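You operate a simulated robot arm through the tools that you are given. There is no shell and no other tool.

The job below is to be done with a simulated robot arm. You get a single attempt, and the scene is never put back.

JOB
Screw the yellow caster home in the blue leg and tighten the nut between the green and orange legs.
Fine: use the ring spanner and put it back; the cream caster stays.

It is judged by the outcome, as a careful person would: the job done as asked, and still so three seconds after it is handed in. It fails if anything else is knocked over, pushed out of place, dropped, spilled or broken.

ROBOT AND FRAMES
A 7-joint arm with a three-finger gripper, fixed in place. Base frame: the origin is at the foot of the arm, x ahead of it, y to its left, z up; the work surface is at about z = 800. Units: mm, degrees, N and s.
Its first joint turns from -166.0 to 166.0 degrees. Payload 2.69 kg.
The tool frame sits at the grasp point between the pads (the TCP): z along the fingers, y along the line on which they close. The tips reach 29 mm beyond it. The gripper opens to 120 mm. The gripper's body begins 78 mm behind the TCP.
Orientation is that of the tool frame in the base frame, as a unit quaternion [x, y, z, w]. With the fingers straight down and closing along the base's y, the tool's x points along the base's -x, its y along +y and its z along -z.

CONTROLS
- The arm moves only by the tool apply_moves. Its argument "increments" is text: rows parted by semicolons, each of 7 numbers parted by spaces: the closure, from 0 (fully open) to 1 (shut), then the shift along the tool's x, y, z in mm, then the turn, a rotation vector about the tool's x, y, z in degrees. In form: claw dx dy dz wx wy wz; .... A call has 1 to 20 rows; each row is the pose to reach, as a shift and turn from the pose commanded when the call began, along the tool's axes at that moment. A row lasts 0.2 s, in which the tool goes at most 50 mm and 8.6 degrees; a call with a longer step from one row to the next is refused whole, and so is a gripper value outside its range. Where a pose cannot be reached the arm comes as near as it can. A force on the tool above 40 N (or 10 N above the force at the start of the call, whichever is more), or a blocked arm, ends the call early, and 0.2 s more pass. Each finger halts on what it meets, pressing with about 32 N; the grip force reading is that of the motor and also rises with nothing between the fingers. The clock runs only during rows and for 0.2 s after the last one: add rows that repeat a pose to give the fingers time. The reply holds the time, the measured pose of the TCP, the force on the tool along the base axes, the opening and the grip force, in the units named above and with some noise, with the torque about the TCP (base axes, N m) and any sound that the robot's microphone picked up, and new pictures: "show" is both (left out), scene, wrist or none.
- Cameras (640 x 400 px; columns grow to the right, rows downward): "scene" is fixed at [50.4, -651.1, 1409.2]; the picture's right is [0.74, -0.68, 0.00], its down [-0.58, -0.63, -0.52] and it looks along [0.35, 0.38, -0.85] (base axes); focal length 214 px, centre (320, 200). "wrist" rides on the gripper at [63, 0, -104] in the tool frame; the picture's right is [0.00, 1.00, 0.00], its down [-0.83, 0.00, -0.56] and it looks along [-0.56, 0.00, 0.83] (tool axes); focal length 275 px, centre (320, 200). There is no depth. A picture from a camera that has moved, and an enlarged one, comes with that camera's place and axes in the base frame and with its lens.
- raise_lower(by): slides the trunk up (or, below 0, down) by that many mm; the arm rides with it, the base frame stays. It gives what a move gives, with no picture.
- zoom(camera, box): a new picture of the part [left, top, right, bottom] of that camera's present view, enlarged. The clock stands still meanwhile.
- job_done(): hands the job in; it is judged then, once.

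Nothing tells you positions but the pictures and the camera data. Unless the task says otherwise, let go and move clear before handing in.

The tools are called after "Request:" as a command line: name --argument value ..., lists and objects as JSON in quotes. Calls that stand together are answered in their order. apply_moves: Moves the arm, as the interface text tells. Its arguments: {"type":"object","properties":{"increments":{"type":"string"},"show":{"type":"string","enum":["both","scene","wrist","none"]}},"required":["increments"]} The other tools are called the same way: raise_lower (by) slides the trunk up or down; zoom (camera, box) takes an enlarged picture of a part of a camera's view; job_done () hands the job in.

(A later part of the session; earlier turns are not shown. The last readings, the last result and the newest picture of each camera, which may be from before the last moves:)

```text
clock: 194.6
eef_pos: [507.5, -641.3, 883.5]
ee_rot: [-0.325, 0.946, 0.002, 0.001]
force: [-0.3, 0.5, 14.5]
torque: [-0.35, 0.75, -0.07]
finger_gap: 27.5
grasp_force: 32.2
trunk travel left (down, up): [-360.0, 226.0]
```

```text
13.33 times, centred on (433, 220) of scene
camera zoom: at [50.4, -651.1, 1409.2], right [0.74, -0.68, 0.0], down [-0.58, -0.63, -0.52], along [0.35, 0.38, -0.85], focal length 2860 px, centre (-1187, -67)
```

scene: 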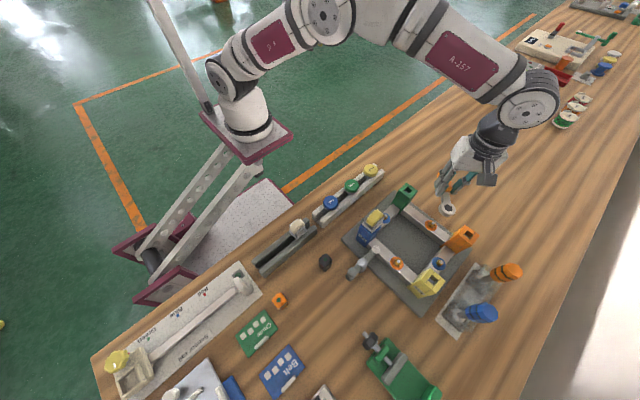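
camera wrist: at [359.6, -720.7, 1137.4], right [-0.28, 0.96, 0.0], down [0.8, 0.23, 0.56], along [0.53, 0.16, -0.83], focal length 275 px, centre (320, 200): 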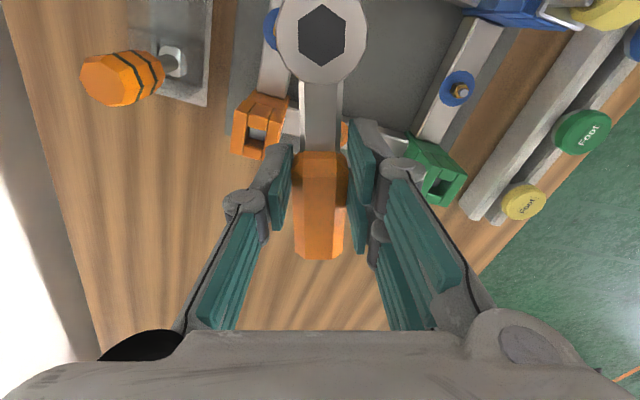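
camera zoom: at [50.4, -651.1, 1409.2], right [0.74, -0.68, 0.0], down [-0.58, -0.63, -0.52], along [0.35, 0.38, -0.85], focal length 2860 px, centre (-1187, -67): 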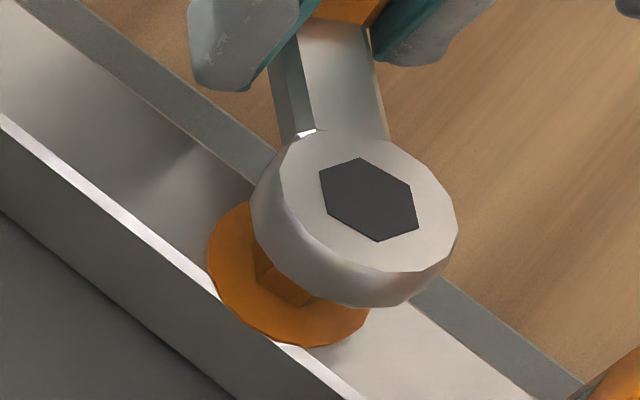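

The ring touched down on top of the nut (14 N). I'll lift off and re-measure before trying again.

Request:
apply_moves --increments "1 0 0 -5 0 0 0; 1 0 0 -12 0 0 0; 1 0 0 -20 0 0 0; 1 0 0 -20 0 0 0" --show "wrist"

Request:
zoom --camera "scene" --box '[418, 205, 448, 235]'

Request:
zoom --camera "wrist" --box '[240, 0, 400, 100]'

Request:
zoom --camera "wrist" --box '[240, 0, 400, 280]'

```text
clock: 195.6
eef_pos: [505.5, -641.1, 904.8]
ee_rot: [-0.326, 0.945, 0.002, 0.002]
force: [-0.3, 0.3, -1.2]
torque: [-0.03, -0.02, 0.0]
finger_gap: 27.7
grasp_force: 32.9
trunk travel left (down, up): [-360.0, 226.0]
camera wrist: at [457.0, -680.5, 1008.6], right [-0.62, 0.79, 0.0], down [0.65, 0.51, 0.56], along [0.44, 0.35, -0.83], focal length 275 px, centre (320, 200)
```

wrist: 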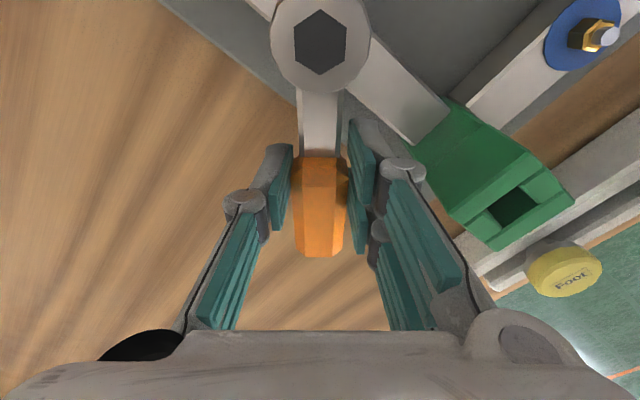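

```text
13.33 times, centred on (433, 220) of scene
camera zoom: at [50.4, -651.1, 1409.2], right [0.74, -0.68, 0.0], down [-0.58, -0.63, -0.52], along [0.35, 0.38, -0.85], focal length 2860 px, centre (-1187, -67)
```

zoom: 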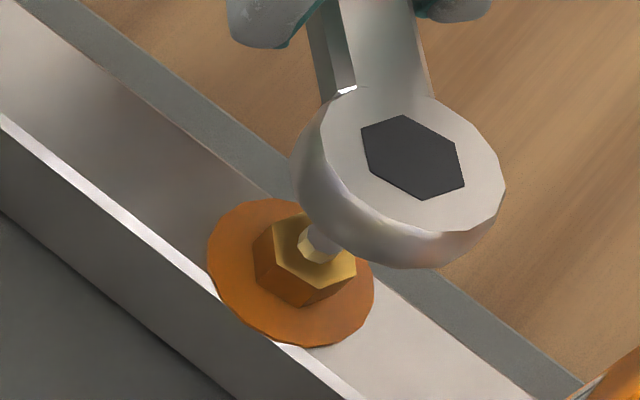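

```text
4.00 times, centred on (320, 50) of wrist
camera zoom: at [457.0, -680.5, 1008.6], right [-0.62, 0.79, 0.0], down [0.65, 0.51, 0.56], along [0.44, 0.35, -0.83], focal length 1101 px, centre (320, 800)
```

zoom: 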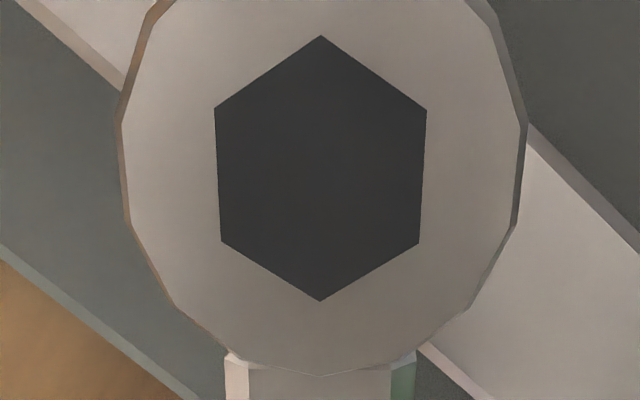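

```text
1.43 times, centred on (320, 140) of wrist
camera zoom: at [457.0, -680.5, 1008.6], right [-0.62, 0.79, 0.0], down [0.65, 0.51, 0.56], along [0.44, 0.35, -0.83], focal length 393 px, centre (320, 286)
```

zoom: 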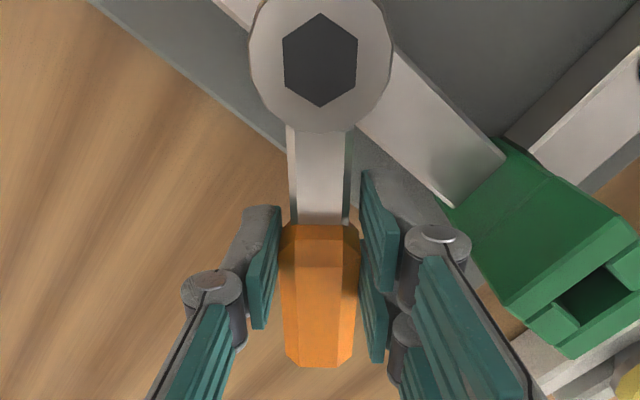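

The spanner pitched up about 14° in the grip when it touched. I can level it by tilting the gripper the other way, which also eases reach. I'll raise a little, tilt, and re-check.

Request:
apply_moves --increments "1 0 0 -12 0 0 0; 1 0 0 -18 0 -7 0; 1 0 0 -18 0 -14 0; 1 0 0 -18 0 -14 0" --show "wrist"

Request:
zoom --camera "scene" --box '[413, 198, 453, 238]'

Request:
zoom --camera "wrist" --box '[240, 0, 400, 200]'

```text
clock: 196.6
eef_pos: [506.7, -642.3, 922.3]
ee_rot: [-0.322, 0.938, 0.042, 0.117]
force: [0.9, 0.2, -0.4]
torque: [-0.04, 0.01, -0.02]
finger_gap: 27.5
grasp_force: 32.7
trunk travel left (down, up): [-360.0, 226.0]
camera wrist: at [438.7, -695.4, 1008.1], right [-0.62, 0.79, 0.0], down [0.53, 0.41, 0.74], along [0.58, 0.46, -0.67], focal length 275 px, centre (320, 200)
```

wrist: 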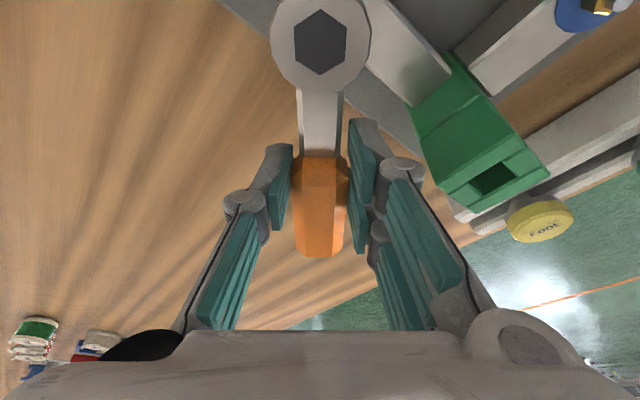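

```text
10.00 times, centred on (433, 218) of scene
camera zoom: at [50.4, -651.1, 1409.2], right [0.74, -0.68, 0.0], down [-0.58, -0.63, -0.52], along [0.35, 0.38, -0.85], focal length 2145 px, centre (-810, 20)
```

zoom: 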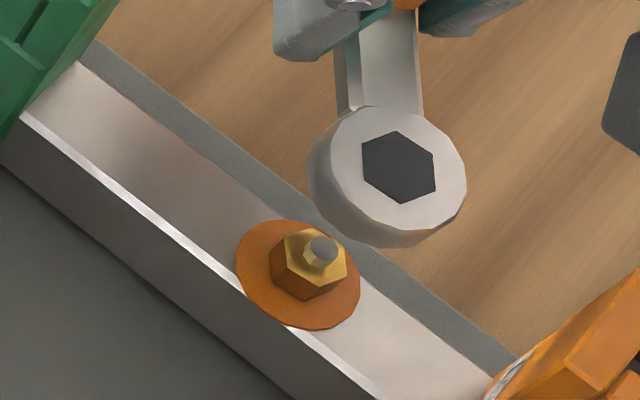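

```text
2.00 times, centred on (320, 100) of wrist
camera zoom: at [438.7, -695.4, 1008.1], right [-0.62, 0.79, 0.0], down [0.53, 0.41, 0.74], along [0.58, 0.46, -0.67], focal length 551 px, centre (320, 400)
```

zoom: 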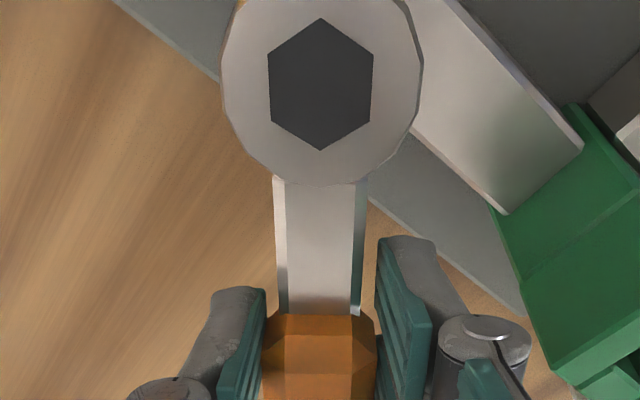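

The spanner is level again. The ring is at about (466.5, -674), so it needs (-5.6, -1.6) mm. I'll move over and lower to a hover.

Request:
apply_moves --increments "1 4.8 1.1 8 0 0 0; 1 9.6 2.2 16.15 0 0 0; 1 9.6 2.2 16.15 0 0 0" --show "none"

Request:
zoom --camera "scene" --box '[418, 205, 448, 235]'

Request:
zoom --camera "wrist" --box '[240, 0, 400, 200]'

```text
clock: 197.4
eef_pos: [502.4, -644.6, 902.2]
ee_rot: [-0.322, 0.939, 0.043, 0.116]
force: [-0.6, -0.5, -1.1]
torque: [0.03, 0.01, 0.0]
finger_gap: 27.5
grasp_force: 32.7
trunk travel left (down, up): [-360.0, 226.0]
```

```text
13.33 times, centred on (433, 220) of scene
camera zoom: at [50.4, -651.1, 1409.2], right [0.74, -0.68, 0.0], down [-0.58, -0.63, -0.52], along [0.35, 0.38, -0.85], focal length 2860 px, centre (-1187, -67)
```

zoom: 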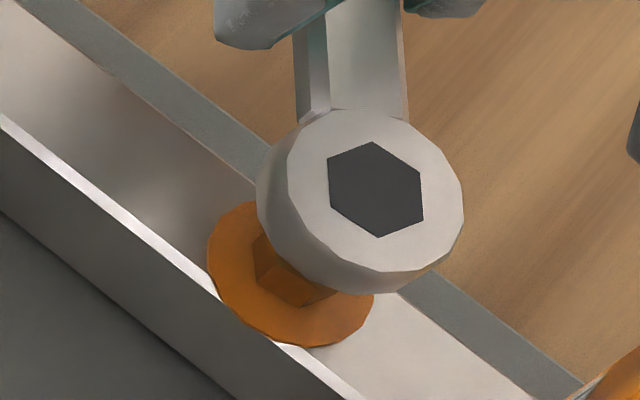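

```text
2.00 times, centred on (320, 100) of wrist
camera zoom: at [434.5, -696.8, 989.3], right [-0.62, 0.79, 0.0], down [0.53, 0.41, 0.74], along [0.58, 0.46, -0.67], focal length 551 px, centre (320, 400)
```

zoom: 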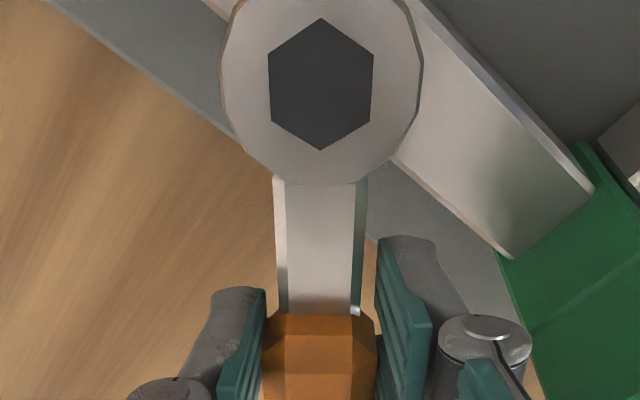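

Request:
apply_moves --increments "1 1.8 0.3 4 0 0 0; 1 3.2 0.4 9.5 0 0 0; 1 3.2 0.4 9.5 0 0 0" --show "none"

Request:
zoom --camera "scene" --box '[418, 205, 448, 235]'

```text
clock: 198.2
eef_pos: [499.9, -646.0, 895.0]
ee_rot: [-0.322, 0.938, 0.042, 0.116]
force: [1.1, 0.5, -1.5]
torque: [0.04, 0.0, -0.01]
finger_gap: 27.4
grasp_force: 32.2
trunk travel left (down, up): [-360.0, 226.0]
```

```text
13.33 times, centred on (433, 220) of scene
camera zoom: at [50.4, -651.1, 1409.2], right [0.74, -0.68, 0.0], down [-0.58, -0.63, -0.52], along [0.35, 0.38, -0.85], focal length 2860 px, centre (-1187, -67)
```

zoom: 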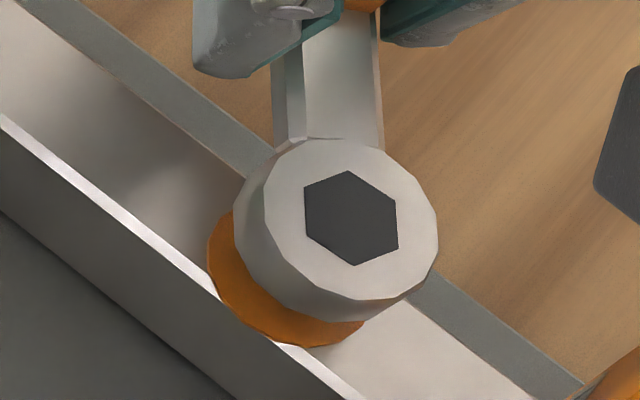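

The pixel matches the seated-position track. I'll continue straight down in small steps.

Request:
apply_moves --increments "1 0.7 0 2.9 0 0 0; 1 1.4 0 5.8 0 0 0; 1 2.1 0 8.5 0 0 0; 1 2.7 0 10.9 0 0 0; 1 2.7 0 10.9 0 0 0" --show "none"

Request:
zoom --camera "scene" --box '[418, 205, 448, 235]'

```text
clock: 199.4
eef_pos: [500.3, -645.8, 883.4]
ee_rot: [-0.322, 0.939, 0.042, 0.116]
force: [-3.0, -3.4, -0.4]
torque: [-0.18, 0.21, 0.0]
finger_gap: 27.6
grasp_force: 31.9
trunk travel left (down, up): [-360.0, 226.0]
```

```text
13.33 times, centred on (433, 220) of scene
camera zoom: at [50.4, -651.1, 1409.2], right [0.74, -0.68, 0.0], down [-0.58, -0.63, -0.52], along [0.35, 0.38, -0.85], focal length 2860 px, centre (-1187, -67)
```

zoom: 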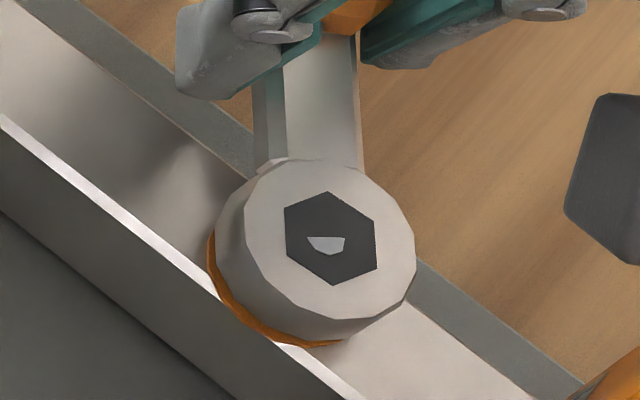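

The stud is showing in the hex, so the ring is down over the nut. I'll swing clockwise about the nut's axis, adjusting for the tilted tool.

Request:
apply_moves --increments "1 0.47 -6.96 -0.12 1.94 0 7.76; 1 1.88 -13.78 -0.47 3.87 0 15.52; 1 1.88 -13.78 -0.47 3.87 0 15.52" --show "none"

Request:
zoom --camera "scene" --box '[418, 205, 448, 235]'

```text
clock: 200.2
eef_pos: [508.4, -658.5, 882.7]
ee_rot: [-0.188, 0.974, 0.025, 0.12]
force: [-3.1, -1.9, -1.8]
torque: [-0.05, 0.12, -0.02]
finger_gap: 27.7
grasp_force: 31.7
trunk travel left (down, up): [-360.0, 226.0]
```

```text
13.33 times, centred on (433, 220) of scene
camera zoom: at [50.4, -651.1, 1409.2], right [0.74, -0.68, 0.0], down [-0.58, -0.63, -0.52], along [0.35, 0.38, -0.85], focal length 2860 px, centre (-1187, -67)
```

zoom: 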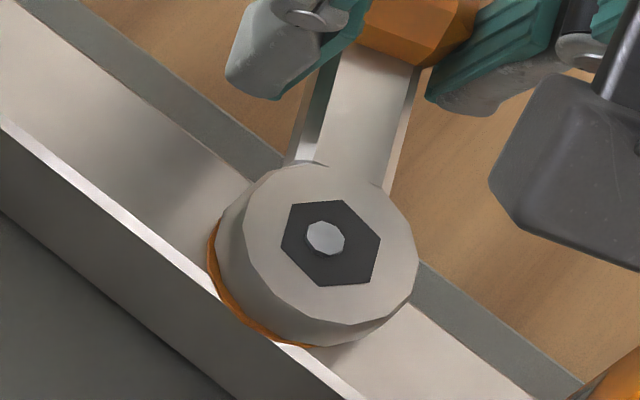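

It's tracking well with little force. Continuing the swing.

Request:
apply_moves --increments "1 0.47 -6.96 -0.12 1.94 0 7.76; 1 1.88 -13.78 -0.47 3.87 0 15.52; 1 4.19 -20.34 -1.05 5.81 0 23.28; 1 4.19 -20.34 -1.05 5.81 0 23.28" --show "none"

Request:
zoom --camera "scene" --box '[418, 205, 448, 235]'

```text
clock: 201.2
eef_pos: [511.7, -676.9, 882.0]
ee_rot: [0.02, 0.992, 0.0, 0.123]
force: [-10.8, -2.5, -1.9]
torque: [-0.09, 0.39, 0.14]
finger_gap: 27.5
grasp_force: 31.9
trunk travel left (down, up): [-360.0, 226.0]
```

```text
13.33 times, centred on (433, 220) of scene
camera zoom: at [50.4, -651.1, 1409.2], right [0.74, -0.68, 0.0], down [-0.58, -0.63, -0.52], along [0.35, 0.38, -0.85], focal length 2860 px, centre (-1187, -67)
```

zoom: 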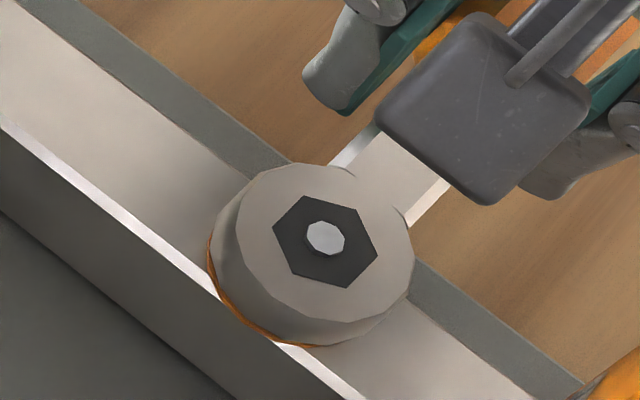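

Request:
apply_moves --increments "1 1.25 -6.96 -0.31 1.94 0 7.76; 1 2.66 -13.78 -0.66 3.87 0 15.52; 1 4.3 -18.73 -1.07 5.32 0 21.34; 1 4.3 -18.73 -1.07 5.32 0 21.34" --show "none"

Request:
zoom --camera "scene" --box '[418, 205, 448, 235]'

```text
clock: 202.2
eef_pos: [506.8, -693.8, 883.1]
ee_rot: [0.207, 0.971, -0.022, 0.12]
force: [-3.6, 1.4, -1.0]
torque: [0.08, 0.21, 0.02]
finger_gap: 27.5
grasp_force: 31.4
trunk travel left (down, up): [-360.0, 226.0]
```

```text
13.33 times, centred on (433, 220) of scene
camera zoom: at [50.4, -651.1, 1409.2], right [0.74, -0.68, 0.0], down [-0.58, -0.63, -0.52], along [0.35, 0.38, -0.85], focal length 2860 px, centre (-1187, -67)
```

zoom: 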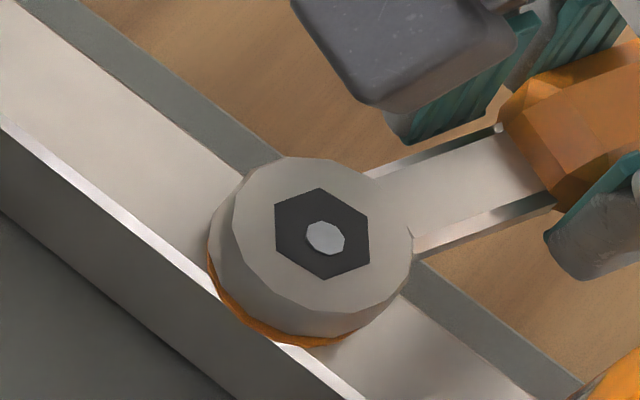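

Reach is fine now. I'll take another 8°, to θ ≈ -32, which still leaves room to the orange leg.

Request:
apply_moves --increments "1 0.7 -6.96 -0.2 1.94 0 7.76; 1 0.7 -6.96 -0.2 1.94 0 7.76" --show "both"

Request:
zoom --camera "scene" --box '[418, 205, 448, 235]'

```text
clock: 202.8
eef_pos: [503.2, -700.2, 884.1]
ee_rot: [0.274, 0.954, -0.031, 0.117]
force: [0.0, -0.7, -1.5]
torque: [-0.03, 0.03, 0.04]
finger_gap: 27.3
grasp_force: 32.1
trunk travel left (down, up): [-360.0, 226.0]
camera wrist: at [430.4, -654.3, 969.8], right [0.53, 0.85, 0.0], down [0.57, -0.36, 0.74], along [0.63, -0.39, -0.67], focal length 275 px, centre (320, 200)
```

scene: 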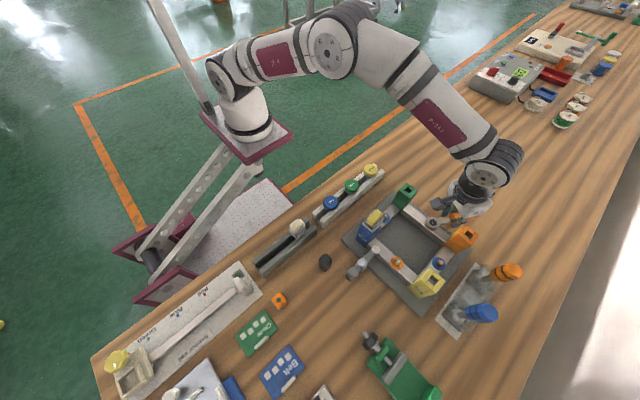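
wrist: 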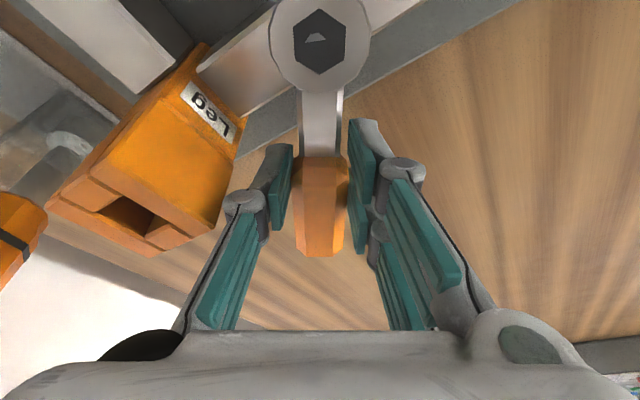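

```text
13.33 times, centred on (433, 220) of scene
camera zoom: at [50.4, -651.1, 1409.2], right [0.74, -0.68, 0.0], down [-0.58, -0.63, -0.52], along [0.35, 0.38, -0.85], focal length 2860 px, centre (-1187, -67)
```

zoom: 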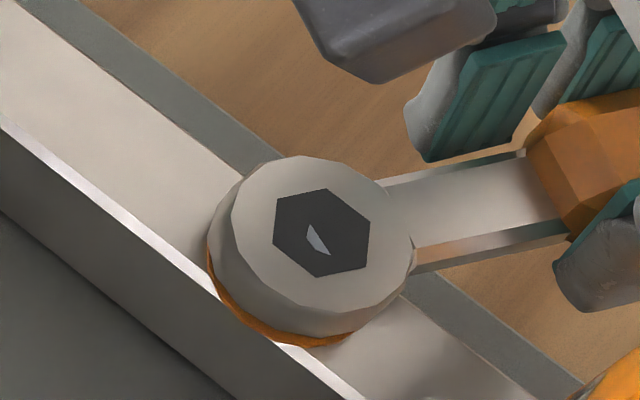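

I'll lift off and check the nut's orientation before re-indexing.

Request:
apply_moves --increments "1 -1.2 0 -4.8 0 0 0; 1 -3.6 0 -14.5 0 0 0; 1 -8.5 0 -34 0 0 0; 1 -8.5 0 -34 0 0 0" --show "none"

Request:
zoom --camera "scene" --box '[420, 212, 444, 236]'

```text
clock: 203.8
eef_pos: [502.0, -701.1, 917.1]
ee_rot: [0.274, 0.954, -0.031, 0.116]
force: [0.2, 0.6, -0.7]
torque: [0.01, 0.0, -0.04]
finger_gap: 27.4
grasp_force: 32.1
trunk travel left (down, up): [-360.0, 226.0]
```

```text
16.00 times, centred on (432, 224) of scene
camera zoom: at [50.4, -651.1, 1409.2], right [0.74, -0.68, 0.0], down [-0.58, -0.63, -0.52], along [0.35, 0.38, -0.85], focal length 3432 px, centre (-1472, -184)
```

zoom: 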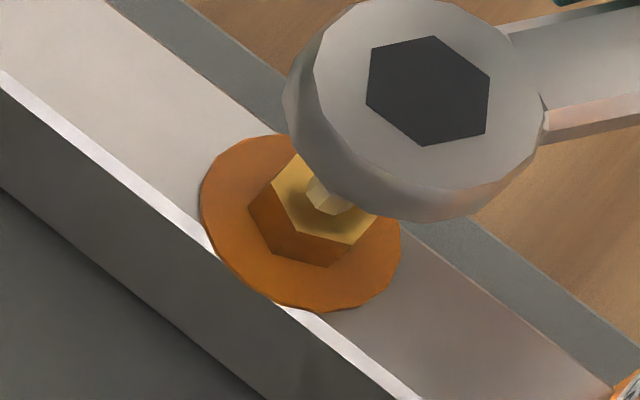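

The nut turned roughly 40° on that stroke. I'll re-index counter-clockwise in the air to θ ≈ 54° and check alignment.

Request:
apply_moves --increments "1 0.47 6.96 -0.12 -1.94 0 -7.76; 1 1.88 13.78 -0.47 -3.87 0 -15.52; 1 4.19 20.34 -1.05 -5.81 0 -23.28; 1 7.37 26.5 -1.84 -7.74 0 -31.04; 1 11.35 32.14 -2.83 -9.68 0 -38.8; 1 16.04 37.16 -4.0 -11.6 0 -46.56; 1 21.4 41.45 -5.33 -13.55 0 -54.3; 1 27.24 44.94 -6.8 -15.49 0 -62.08; 1 33.5 47.55 -8.36 -17.4 0 -69.84; 1 40.1 49.24 -10 -19.36 0 -77.6; 1 45.1 49.88 -11.25 -20.8 0 -83.4; 1 45.1 49.88 -11.25 -20.8 0 -83.4" --show "scene"

Request:
zoom --camera "scene" --box '[418, 202, 448, 235]'

```text
clock: 206.4
eef_pos: [490.7, -634.6, 918.2]
ee_rot: [-0.45, 0.884, 0.058, 0.111]
force: [0.2, 0.6, -1.0]
torque: [0.03, 0.06, 0.0]
finger_gap: 27.3
grasp_force: 32.0
trunk travel left (down, up): [-360.0, 226.0]
```

scene: 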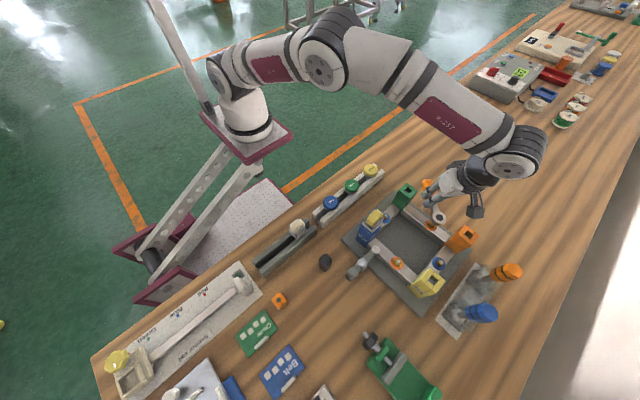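

```text
12.12 times, centred on (433, 218) of scene
camera zoom: at [50.4, -651.1, 1409.2], right [0.74, -0.68, 0.0], down [-0.58, -0.63, -0.52], along [0.35, 0.38, -0.85], focal length 2600 px, centre (-1050, -24)
```

zoom: 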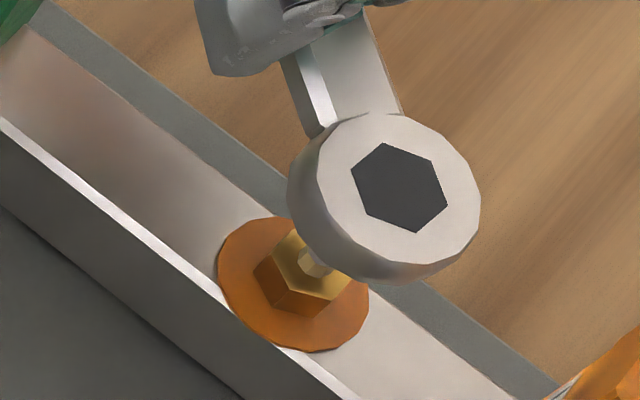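

The hexes are aligned and the ring sits right on the expected track. I'll lower onto the nut.

Request:
apply_moves --increments "1 2.4 0 9.7 0 0 0; 1 4.8 0 19.4 0 0 0; 1 6 0 24 0 0 0; 1 6.8 0 27.2 0 0 0; 1 7.5 0 30.1 0 0 0; 1 8.2 0 33 0 0 0; 1 8.6 0 34.5 0 0 0; 1 8.6 0 34.5 0 0 0" --show "none"

Request:
zoom --camera "scene" --box '[418, 205, 448, 235]'

```text
clock: 208.2
eef_pos: [488.8, -635.6, 883.1]
ee_rot: [-0.45, 0.884, 0.057, 0.11]
force: [0.1, -0.6, -0.7]
torque: [0.01, 0.05, -0.02]
finger_gap: 27.4
grasp_force: 32.3
trunk travel left (down, up): [-360.0, 226.0]
```

```text
13.33 times, centred on (433, 220) of scene
camera zoom: at [50.4, -651.1, 1409.2], right [0.74, -0.68, 0.0], down [-0.58, -0.63, -0.52], along [0.35, 0.38, -0.85], focal length 2860 px, centre (-1187, -67)
```

zoom: 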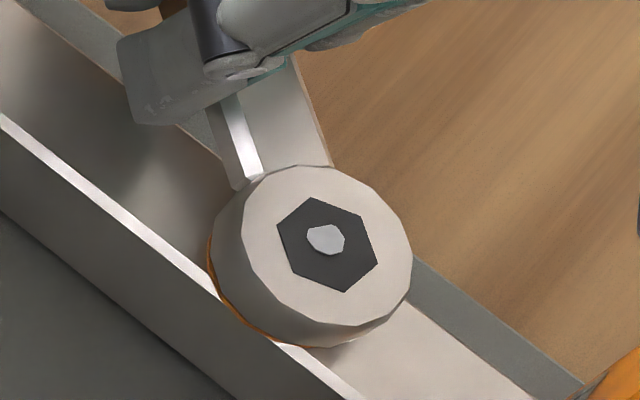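

Seated with no load. Swinging clockwise in two larger arcs, reading the force after each.

Request:
apply_moves --increments "1 0.47 -6.96 -0.12 1.94 0 7.76; 1 1.88 -13.78 -0.47 3.87 0 15.52; 1 4.19 -20.34 -1.05 5.81 0 23.28; 1 7.37 -26.5 -1.84 7.74 0 31.04; 1 11.35 -32.14 -2.83 9.68 0 38.8; 1 11.35 -32.14 -2.83 9.68 0 38.8" --show "none"

Request:
zoom --camera "scene" --box '[418, 205, 448, 235]'

```text
clock: 209.6
eef_pos: [508.7, -663.1, 883.9]
ee_rot: [-0.119, 0.985, 0.017, 0.124]
force: [-0.8, -0.3, -1.3]
torque: [-0.01, 0.03, 0.02]
finger_gap: 27.2
grasp_force: 32.3
trunk travel left (down, up): [-360.0, 226.0]
```

```text
13.33 times, centred on (433, 220) of scene
camera zoom: at [50.4, -651.1, 1409.2], right [0.74, -0.68, 0.0], down [-0.58, -0.63, -0.52], along [0.35, 0.38, -0.85], focal length 2860 px, centre (-1187, -67)
```

zoom: 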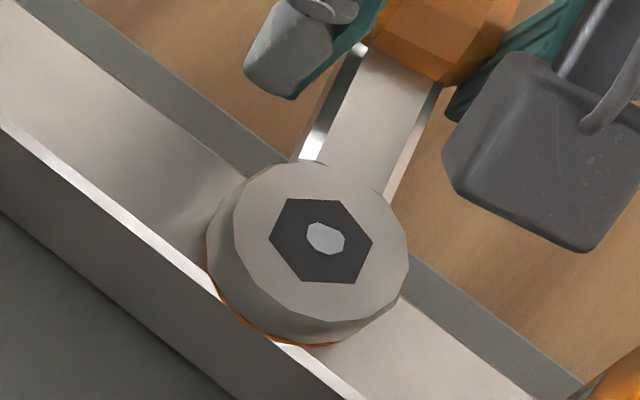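

Request:
apply_moves --increments "1 0.47 -6.96 -0.12 1.94 0 7.76; 1 1.88 -13.78 -0.47 3.87 0 15.52; 1 4.19 -20.34 -1.05 5.81 0 23.28; 1 7.37 -26.5 -1.84 7.74 0 31.04; 1 11.35 -32.14 -2.83 9.68 0 38.8; 1 15 -36 -3.7 11.1 0 44.6; 1 15 -36 -3.7 11.1 0 44.6" --show "none"

Request:
zoom --camera "scene" --box '[418, 205, 448, 235]'

```text
clock: 211.2
eef_pos: [501.8, -700.9, 883.3]
ee_rot: [0.275, 0.954, -0.031, 0.117]
force: [0.6, 0.4, -1.4]
torque: [0.02, 0.04, 0.01]
finger_gap: 27.3
grasp_force: 31.9
trunk travel left (down, up): [-360.0, 226.0]
```

```text
13.33 times, centred on (433, 220) of scene
camera zoom: at [50.4, -651.1, 1409.2], right [0.74, -0.68, 0.0], down [-0.58, -0.63, -0.52], along [0.35, 0.38, -0.85], focal length 2860 px, centre (-1187, -67)
```

zoom: 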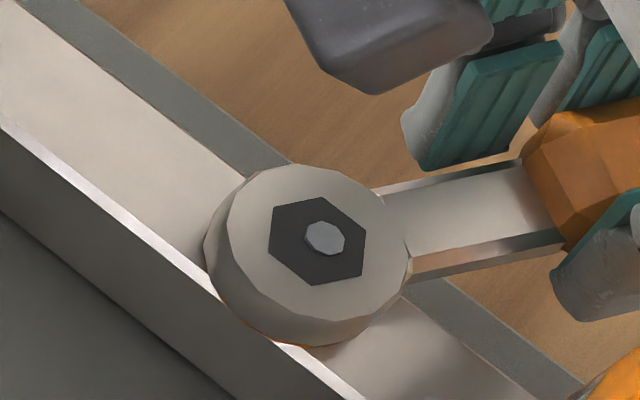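

Again there was almost no resistance. I'll lift higher this time to see the nut's orientation and height clearly.

Request:
apply_moves --increments "1 -1.2 0 -4.8 0 0 0; 1 -3.6 0 -14.5 0 0 0; 1 -8.5 0 -34 0 0 0; 1 -15 0 -60 0 0 0; 1 -15 0 -60 0 0 0" --show "none"

Request:
zoom --camera "scene" --box '[420, 212, 444, 236]'

Request:
zoom --camera "scene" --box '[385, 250, 409, 274]'

Request:
zoom --camera "scene" --box '[428, 250, 452, 274]'

```text
clock: 212.4
eef_pos: [501.6, -699.1, 945.5]
ee_rot: [0.275, 0.954, -0.031, 0.117]
force: [0.1, 1.0, -1.0]
torque: [0.02, 0.02, -0.02]
finger_gap: 27.5
grasp_force: 31.9
trunk travel left (down, up): [-360.0, 226.0]
```

```text
16.00 times, centred on (432, 224) of scene
camera zoom: at [50.4, -651.1, 1409.2], right [0.74, -0.68, 0.0], down [-0.58, -0.63, -0.52], along [0.35, 0.38, -0.85], focal length 3432 px, centre (-1472, -184)
```

zoom: 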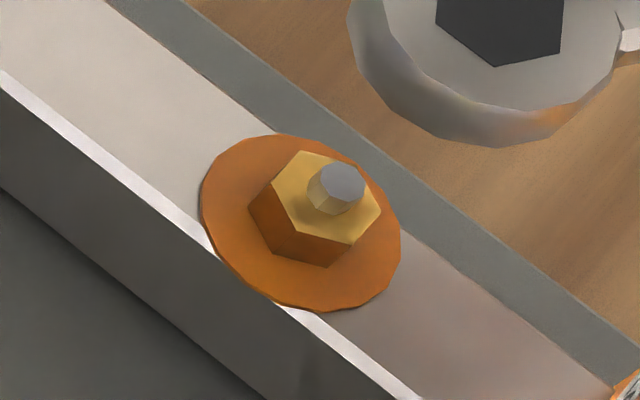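

```text
16.00 times, centred on (397, 262) of scene
camera zoom: at [50.4, -651.1, 1409.2], right [0.74, -0.68, 0.0], down [-0.58, -0.63, -0.52], along [0.35, 0.38, -0.85], focal length 3432 px, centre (-912, -792)
```

zoom: 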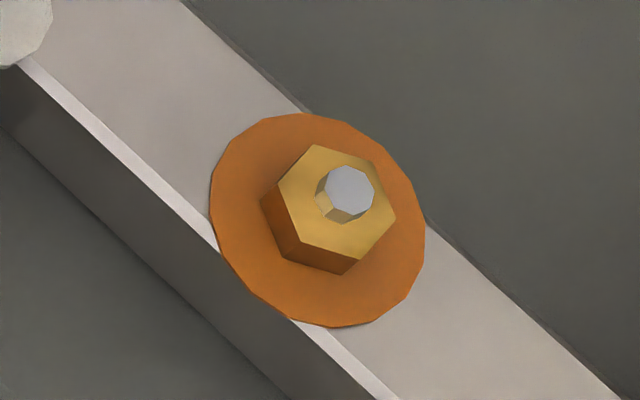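

```text
16.00 times, centred on (440, 262) of scene
camera zoom: at [50.4, -651.1, 1409.2], right [0.74, -0.68, 0.0], down [-0.58, -0.63, -0.52], along [0.35, 0.38, -0.85], focal length 3432 px, centre (-1600, -792)
```

zoom: 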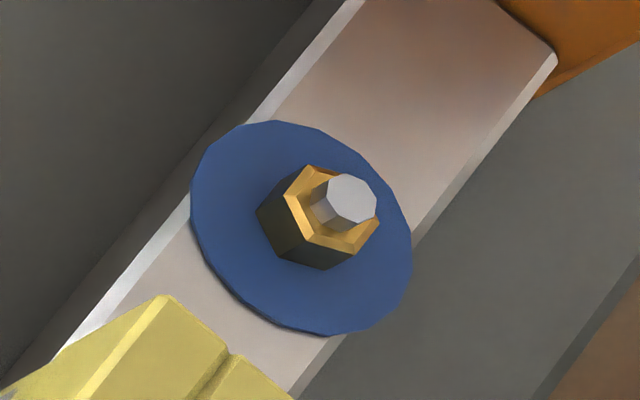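

The nut looks the same as after the previous stroke, which fits either a 60° turn or none. I'll do one stroke ending at a different angle to settle it: rotate back, hover, lower, then swing to θ ≈ -20°.

Request:
apply_moves --increments "1 0.47 6.96 -0.12 -1.94 0 -7.76; 1 1.88 13.78 -0.47 -3.87 0 -15.52; 1 4.19 20.34 -1.05 -5.81 0 -23.28; 1 7.37 26.5 -1.84 -7.74 0 -31.04; 1 11.35 32.14 -2.83 -9.68 0 -38.8; 1 16.04 37.16 -4.0 -11.6 0 -46.56; 1 21.4 41.45 -5.33 -13.55 0 -54.3; 1 27.24 44.94 -6.8 -15.49 0 -62.08; 1 33.5 47.55 -8.36 -17.4 0 -69.84; 1 40.1 49.24 -10 -19.36 0 -77.6; 1 45.1 49.88 -11.25 -20.8 0 -83.4; 1 51.9 49.88 16 -20.8 0 -83.4; 1 51.9 49.88 16 -20.8 0 -83.4" --show "none"

Request:
zoom --camera "scene" --box '[418, 202, 448, 235]'

```text
clock: 215.2
eef_pos: [487.6, -633.8, 916.9]
ee_rot: [-0.45, 0.885, 0.057, 0.11]
force: [0.4, -0.5, -1.6]
torque: [-0.02, -0.01, -0.02]
finger_gap: 27.4
grasp_force: 32.1
trunk travel left (down, up): [-360.0, 226.0]
```

```text
12.12 times, centred on (433, 218) of scene
camera zoom: at [50.4, -651.1, 1409.2], right [0.74, -0.68, 0.0], down [-0.58, -0.63, -0.52], along [0.35, 0.38, -0.85], focal length 2600 px, centre (-1050, -24)
```

zoom: 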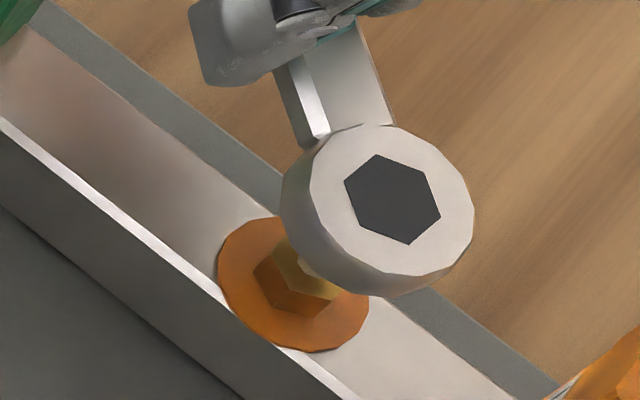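

A small drift of about (-2, -1.3) mm; I'll correct it while lowering.

Request:
apply_moves --increments "1 -2.2 -0.9 0.55 0 0 0; 1 0.2 -0.9 10.2 0 0 0; 1 2.6 -0.9 20 0 0 0; 1 3.8 -0.9 24.5 0 0 0; 1 4.6 -0.9 27.8 0 0 0; 1 5.3 -0.9 30.6 0 0 0; 1 6 -0.9 33.5 0 0 0; 1 6 -0.9 33.5 0 0 0" --show "none"

Request:
zoom --camera "scene" --box '[418, 205, 448, 235]'

```text
clock: 217.0
eef_pos: [491.7, -632.3, 882.6]
ee_rot: [-0.449, 0.885, 0.057, 0.11]
force: [1.4, 1.6, 10.7]
torque: [-0.58, 0.38, 0.04]
finger_gap: 27.7
grasp_force: 32.7
trunk travel left (down, up): [-360.0, 226.0]
```

```text
13.33 times, centred on (433, 220) of scene
camera zoom: at [50.4, -651.1, 1409.2], right [0.74, -0.68, 0.0], down [-0.58, -0.63, -0.52], along [0.35, 0.38, -0.85], focal length 2860 px, centre (-1187, -67)
```

zoom: 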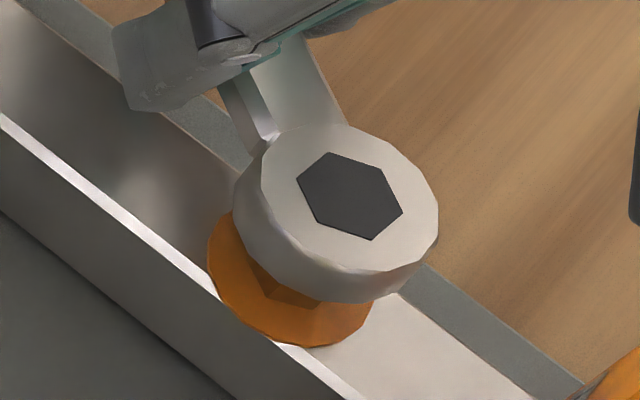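

It landed on the nut's top (11 N). I'll lift off and check the spanner's attitude in the wrist view.

Request:
apply_moves --increments "1 -1.2 0 -4.8 0 0 0; 1 -4.8 0 -19.4 0 0 0; 1 -8.2 0 -33 0 0 0; 1 -8.2 0 -33 0 0 0" --show "none"

Request:
zoom --camera "wrist" --box '[240, 0, 400, 200]'

Request:
zoom --camera "scene" --box '[418, 202, 448, 235]'

```text
clock: 218.0
eef_pos: [491.4, -632.7, 917.5]
ee_rot: [-0.449, 0.885, 0.058, 0.11]
force: [0.5, -0.2, -1.0]
torque: [-0.03, 0.01, -0.03]
finger_gap: 27.5
grasp_force: 32.1
trunk travel left (down, up): [-360.0, 226.0]
```

```text
2.00 times, centred on (320, 100) of wrist
camera zoom: at [441.5, -702.5, 1002.9], right [-0.81, 0.58, 0.0], down [0.39, 0.54, 0.74], along [0.43, 0.6, -0.67], focal length 551 px, centre (320, 400)
```

zoom: 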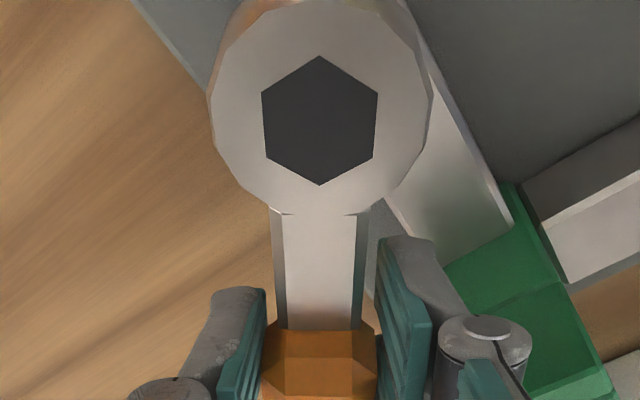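

```text
12.12 times, centred on (433, 218) of scene
camera zoom: at [50.4, -651.1, 1409.2], right [0.74, -0.68, 0.0], down [-0.58, -0.63, -0.52], along [0.35, 0.38, -0.85], focal length 2600 px, centre (-1050, -24)
```

zoom: 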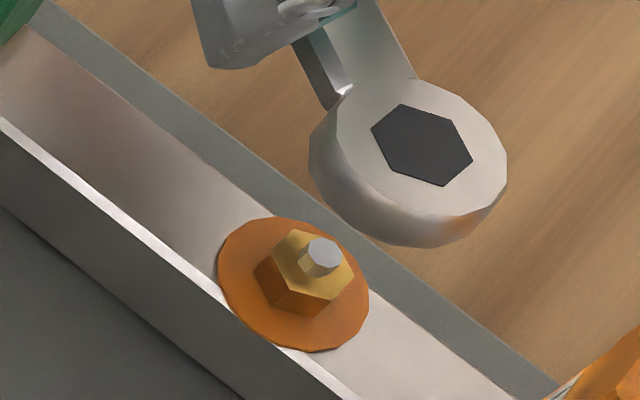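

The spanner pitched up again by about 15°. I'll re-level it properly by laying it flat on clear table beyond the frame, where I can also regrip it more deeply. First I'll lift, straighten the tool and move out.

Request:
apply_moves --increments "1 -5 0 -20 0 0 0; 1 -11 0 -44 0 0 0; 1 -11 0 -44 0 7 0; 1 -11 0 -44 0 14 0; 1 -11 0 -44 0 14 0" --show "none"

```text
clock: 219.2
eef_pos: [492.7, -633.4, 961.8]
ee_rot: [-0.453, 0.891, 0.002, 0.002]
force: [-0.5, -0.8, -0.9]
torque: [0.02, 0.03, 0.02]
finger_gap: 27.1
grasp_force: 31.7
trunk travel left (down, up): [-360.0, 226.0]
```

Request:
apply_moves --increments "1 -22 -12 0 0 0 0; 1 -44 -23 0 0 0 0; 1 -66 -35 0 0 0 0; 1 -66 -35 25 0 0 0; 1 -66 -35 40 0 0 0; 1 -66 -35 40 0 0 0"

Request:
zoom --camera "scene" --box '[410, 130, 530, 240]'

```text
clock: 220.6
eef_pos: [560.0, -600.8, 922.7]
ee_rot: [-0.454, 0.891, 0.002, 0.001]
force: [-0.6, 0.8, -0.8]
torque: [0.01, 0.01, -0.03]
finger_gap: 27.0
grasp_force: 31.9
trunk travel left (down, up): [-360.0, 226.0]
camera wrist: at [523.8, -651.7, 1026.7], right [-0.81, 0.58, 0.0], down [0.49, 0.67, 0.56], along [0.33, 0.46, -0.83], focal length 275 px, centre (320, 200)
```

scene: 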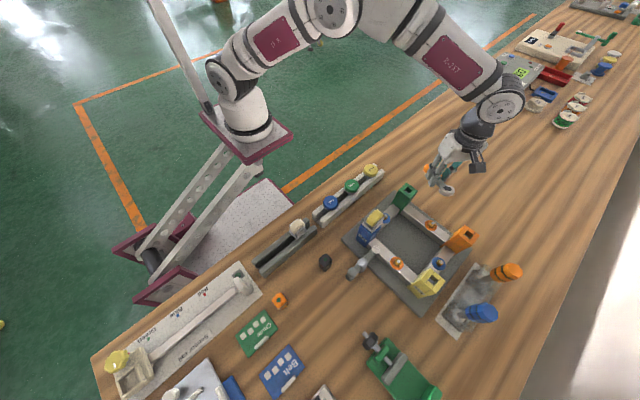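
wrist: 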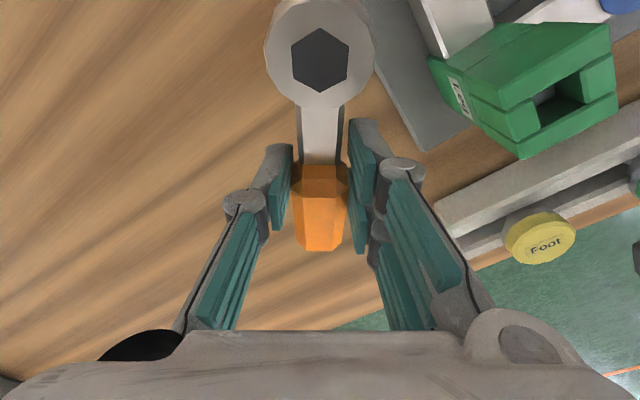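

```text
3.64 times, centred on (470, 185) of scene
camera zoom: at [50.4, -651.1, 1409.2], right [0.74, -0.68, 0.0], down [-0.58, -0.63, -0.52], along [0.35, 0.38, -0.85], focal length 780 px, centre (-226, 254)
```

zoom: 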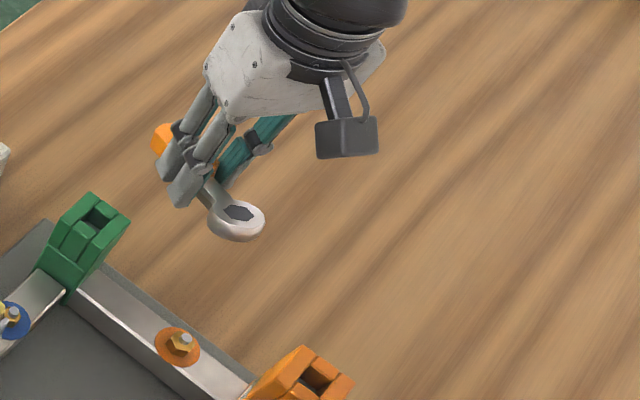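

The table here is clear. I'll lower until the tail and then the ring rest flat.

Request:
apply_moves --increments "1 0 0 20 0 0 0; 1 0 0 40 0 0 0; 1 0 0 55 0 0 0; 1 0 0 62 0 0 0; 1 0 0 68 0 0 0; 1 0 0 74 0 0 0; 1 0 0 79 0 0 0; 1 0 0 83 0 0 0; 1 0 0 86 0 0 0; 1 0 0 86 0 0 0"

Request:
zoom --camera "wrist" --box '[240, 0, 400, 200]'

```text
clock: 222.8
eef_pos: [559.0, -600.1, 837.6]
ee_rot: [-0.453, 0.891, 0.0, 0.001]
force: [0.1, -5.0, 14.8]
torque: [0.43, -0.54, -0.19]
finger_gap: 27.5
grasp_force: 31.4
trunk travel left (down, up): [-360.0, 226.0]
camera wrist: at [522.0, -651.8, 941.2], right [-0.81, 0.59, 0.0], down [0.49, 0.67, 0.56], along [0.33, 0.45, -0.83], focal length 275 px, centre (320, 200)
```

scene: 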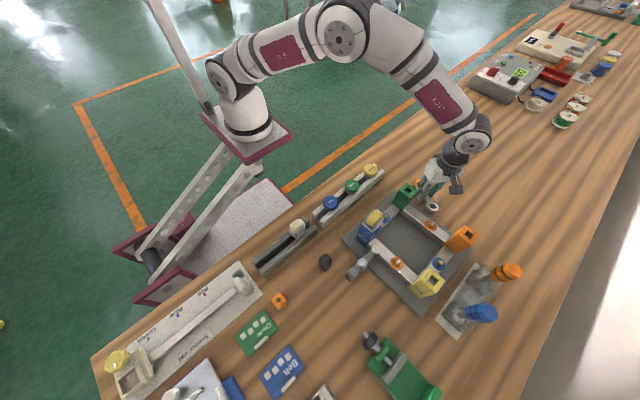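
wrist: 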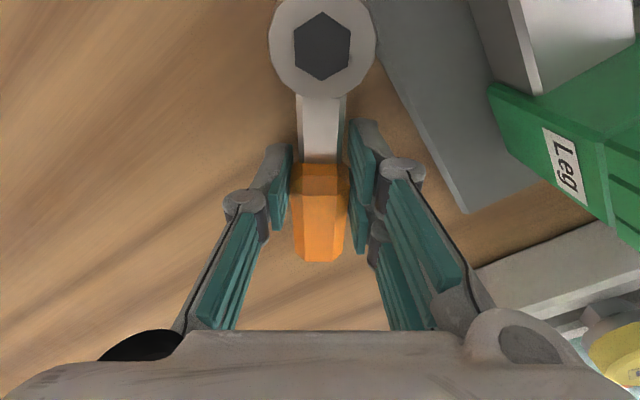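

```text
2.00 times, centred on (320, 100) of wrist
camera zoom: at [522.0, -651.8, 941.2], right [-0.81, 0.59, 0.0], down [0.49, 0.67, 0.56], along [0.33, 0.45, -0.83], focal length 551 px, centre (320, 400)
```

zoom: 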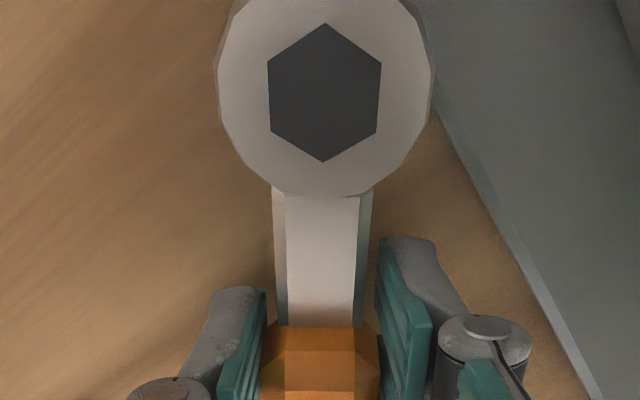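

It's resting on its tail with roughly 10° of pitch left. Pressing down a few more mm should rotate the ring down almost to the table.

Request:
apply_moves --increments "1 0 0 2 0 0 0; 1 0 0 4 0 0 0; 1 0 0 5.5 0 0 0; 1 0 0 5.5 0 0 0" --show "none"

Request:
zoom --camera "wrist" --box '[240, 0, 400, 200]'

Request:
zoom --camera "scene" --box '[410, 170, 460, 220]'

```text
clock: 223.8
eef_pos: [558.4, -600.4, 831.6]
ee_rot: [-0.453, 0.892, 0.001, 0.002]
force: [2.5, -5.8, 14.9]
torque: [0.53, -0.64, -0.29]
finger_gap: 27.3
grasp_force: 31.9
trunk travel left (down, up): [-360.0, 226.0]
```

```text
2.00 times, centred on (320, 100) of wrist
camera zoom: at [521.7, -651.4, 935.1], right [-0.81, 0.58, 0.0], down [0.48, 0.67, 0.56], along [0.33, 0.46, -0.83], focal length 551 px, centre (320, 400)
```

zoom: 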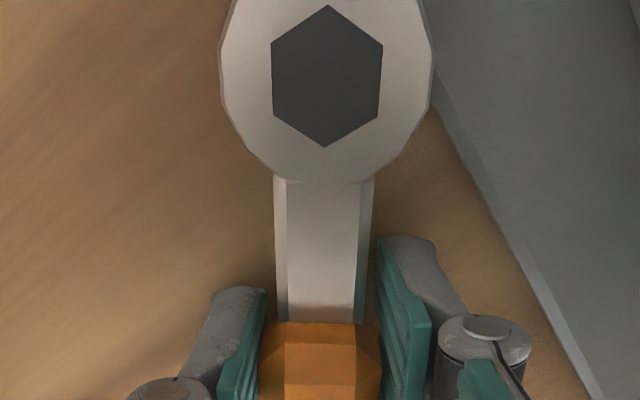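

```text
8.00 times, centred on (435, 195) of scene
camera zoom: at [50.4, -651.1, 1409.2], right [0.74, -0.68, 0.0], down [-0.58, -0.63, -0.52], along [0.35, 0.38, -0.85], focal length 1716 px, centre (-600, 240)
```

zoom: 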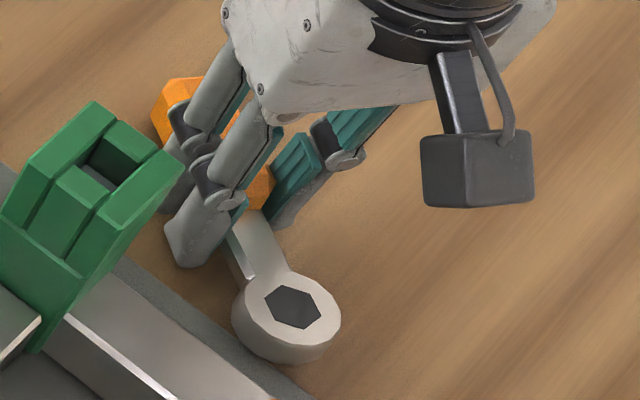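

Only about 7° (roughly 14 mm at the ring) remains. I'll shift 15 mm away from the mat edge, settle it again, and gently release so it lies flat.

Request:
apply_moves --increments "1 0 0 -7 0 0 0; 1 -10 0 -7 0 0 0; 1 -18 0 -7 0 0 0; 1 -18 0 -3 0 0 0; 1 -18 0 0.5 0 0 0; 1 -18 0 0.5 0 0 0; 0.77 -18 0 0.5 0 0 0; 0.76 -18 0 0.5 0 0 0; 0.75 -18 0 0.5 0 0 0; 0.73 -18 0 0.5 0 0 0; 0.7 -18 0 0.5 0 0 0; 0.66 -18 0 0.5 0 0 0"

Request:
zoom --camera "wrist" --box '[240, 0, 400, 200]'

```text
clock: 226.4
eef_pos: [569.4, -586.6, 830.3]
ee_rot: [-0.454, 0.891, 0.002, 0.001]
force: [-0.6, 0.1, 0.3]
torque: [0.01, -0.03, -0.01]
finger_gap: 40.8
grasp_force: 0.0
trunk travel left (down, up): [-360.0, 226.0]
camera wrist: at [533.6, -637.1, 934.2], right [-0.81, 0.58, 0.0], down [0.49, 0.67, 0.56], along [0.33, 0.46, -0.83], focal length 275 px, centre (320, 200)
```

scene: 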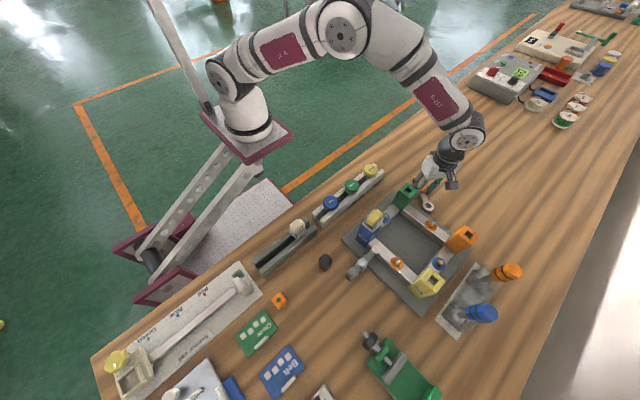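
wrist: 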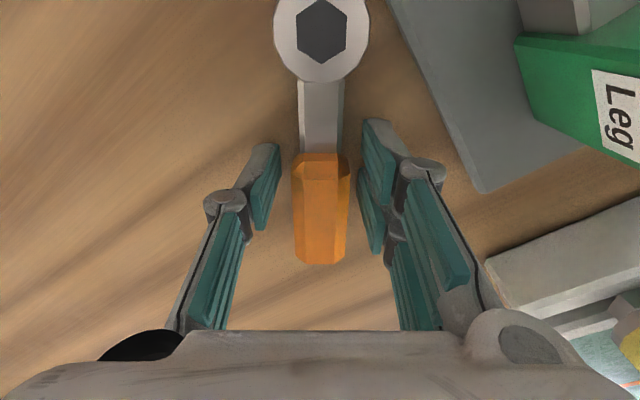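

```text
2.00 times, centred on (320, 100) of wrist
camera zoom: at [533.6, -637.1, 934.2], right [-0.81, 0.58, 0.0], down [0.49, 0.67, 0.56], along [0.33, 0.46, -0.83], focal length 551 px, centre (320, 400)
```

zoom: 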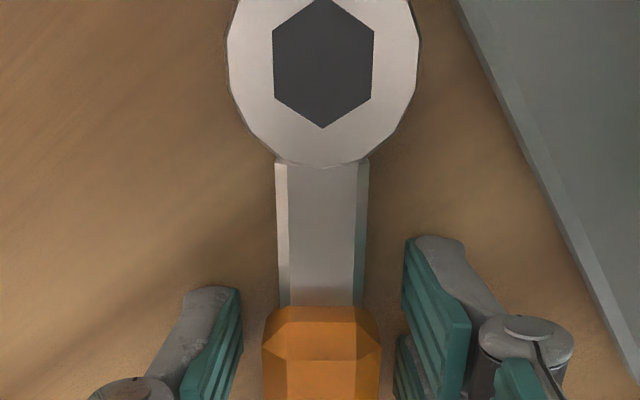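

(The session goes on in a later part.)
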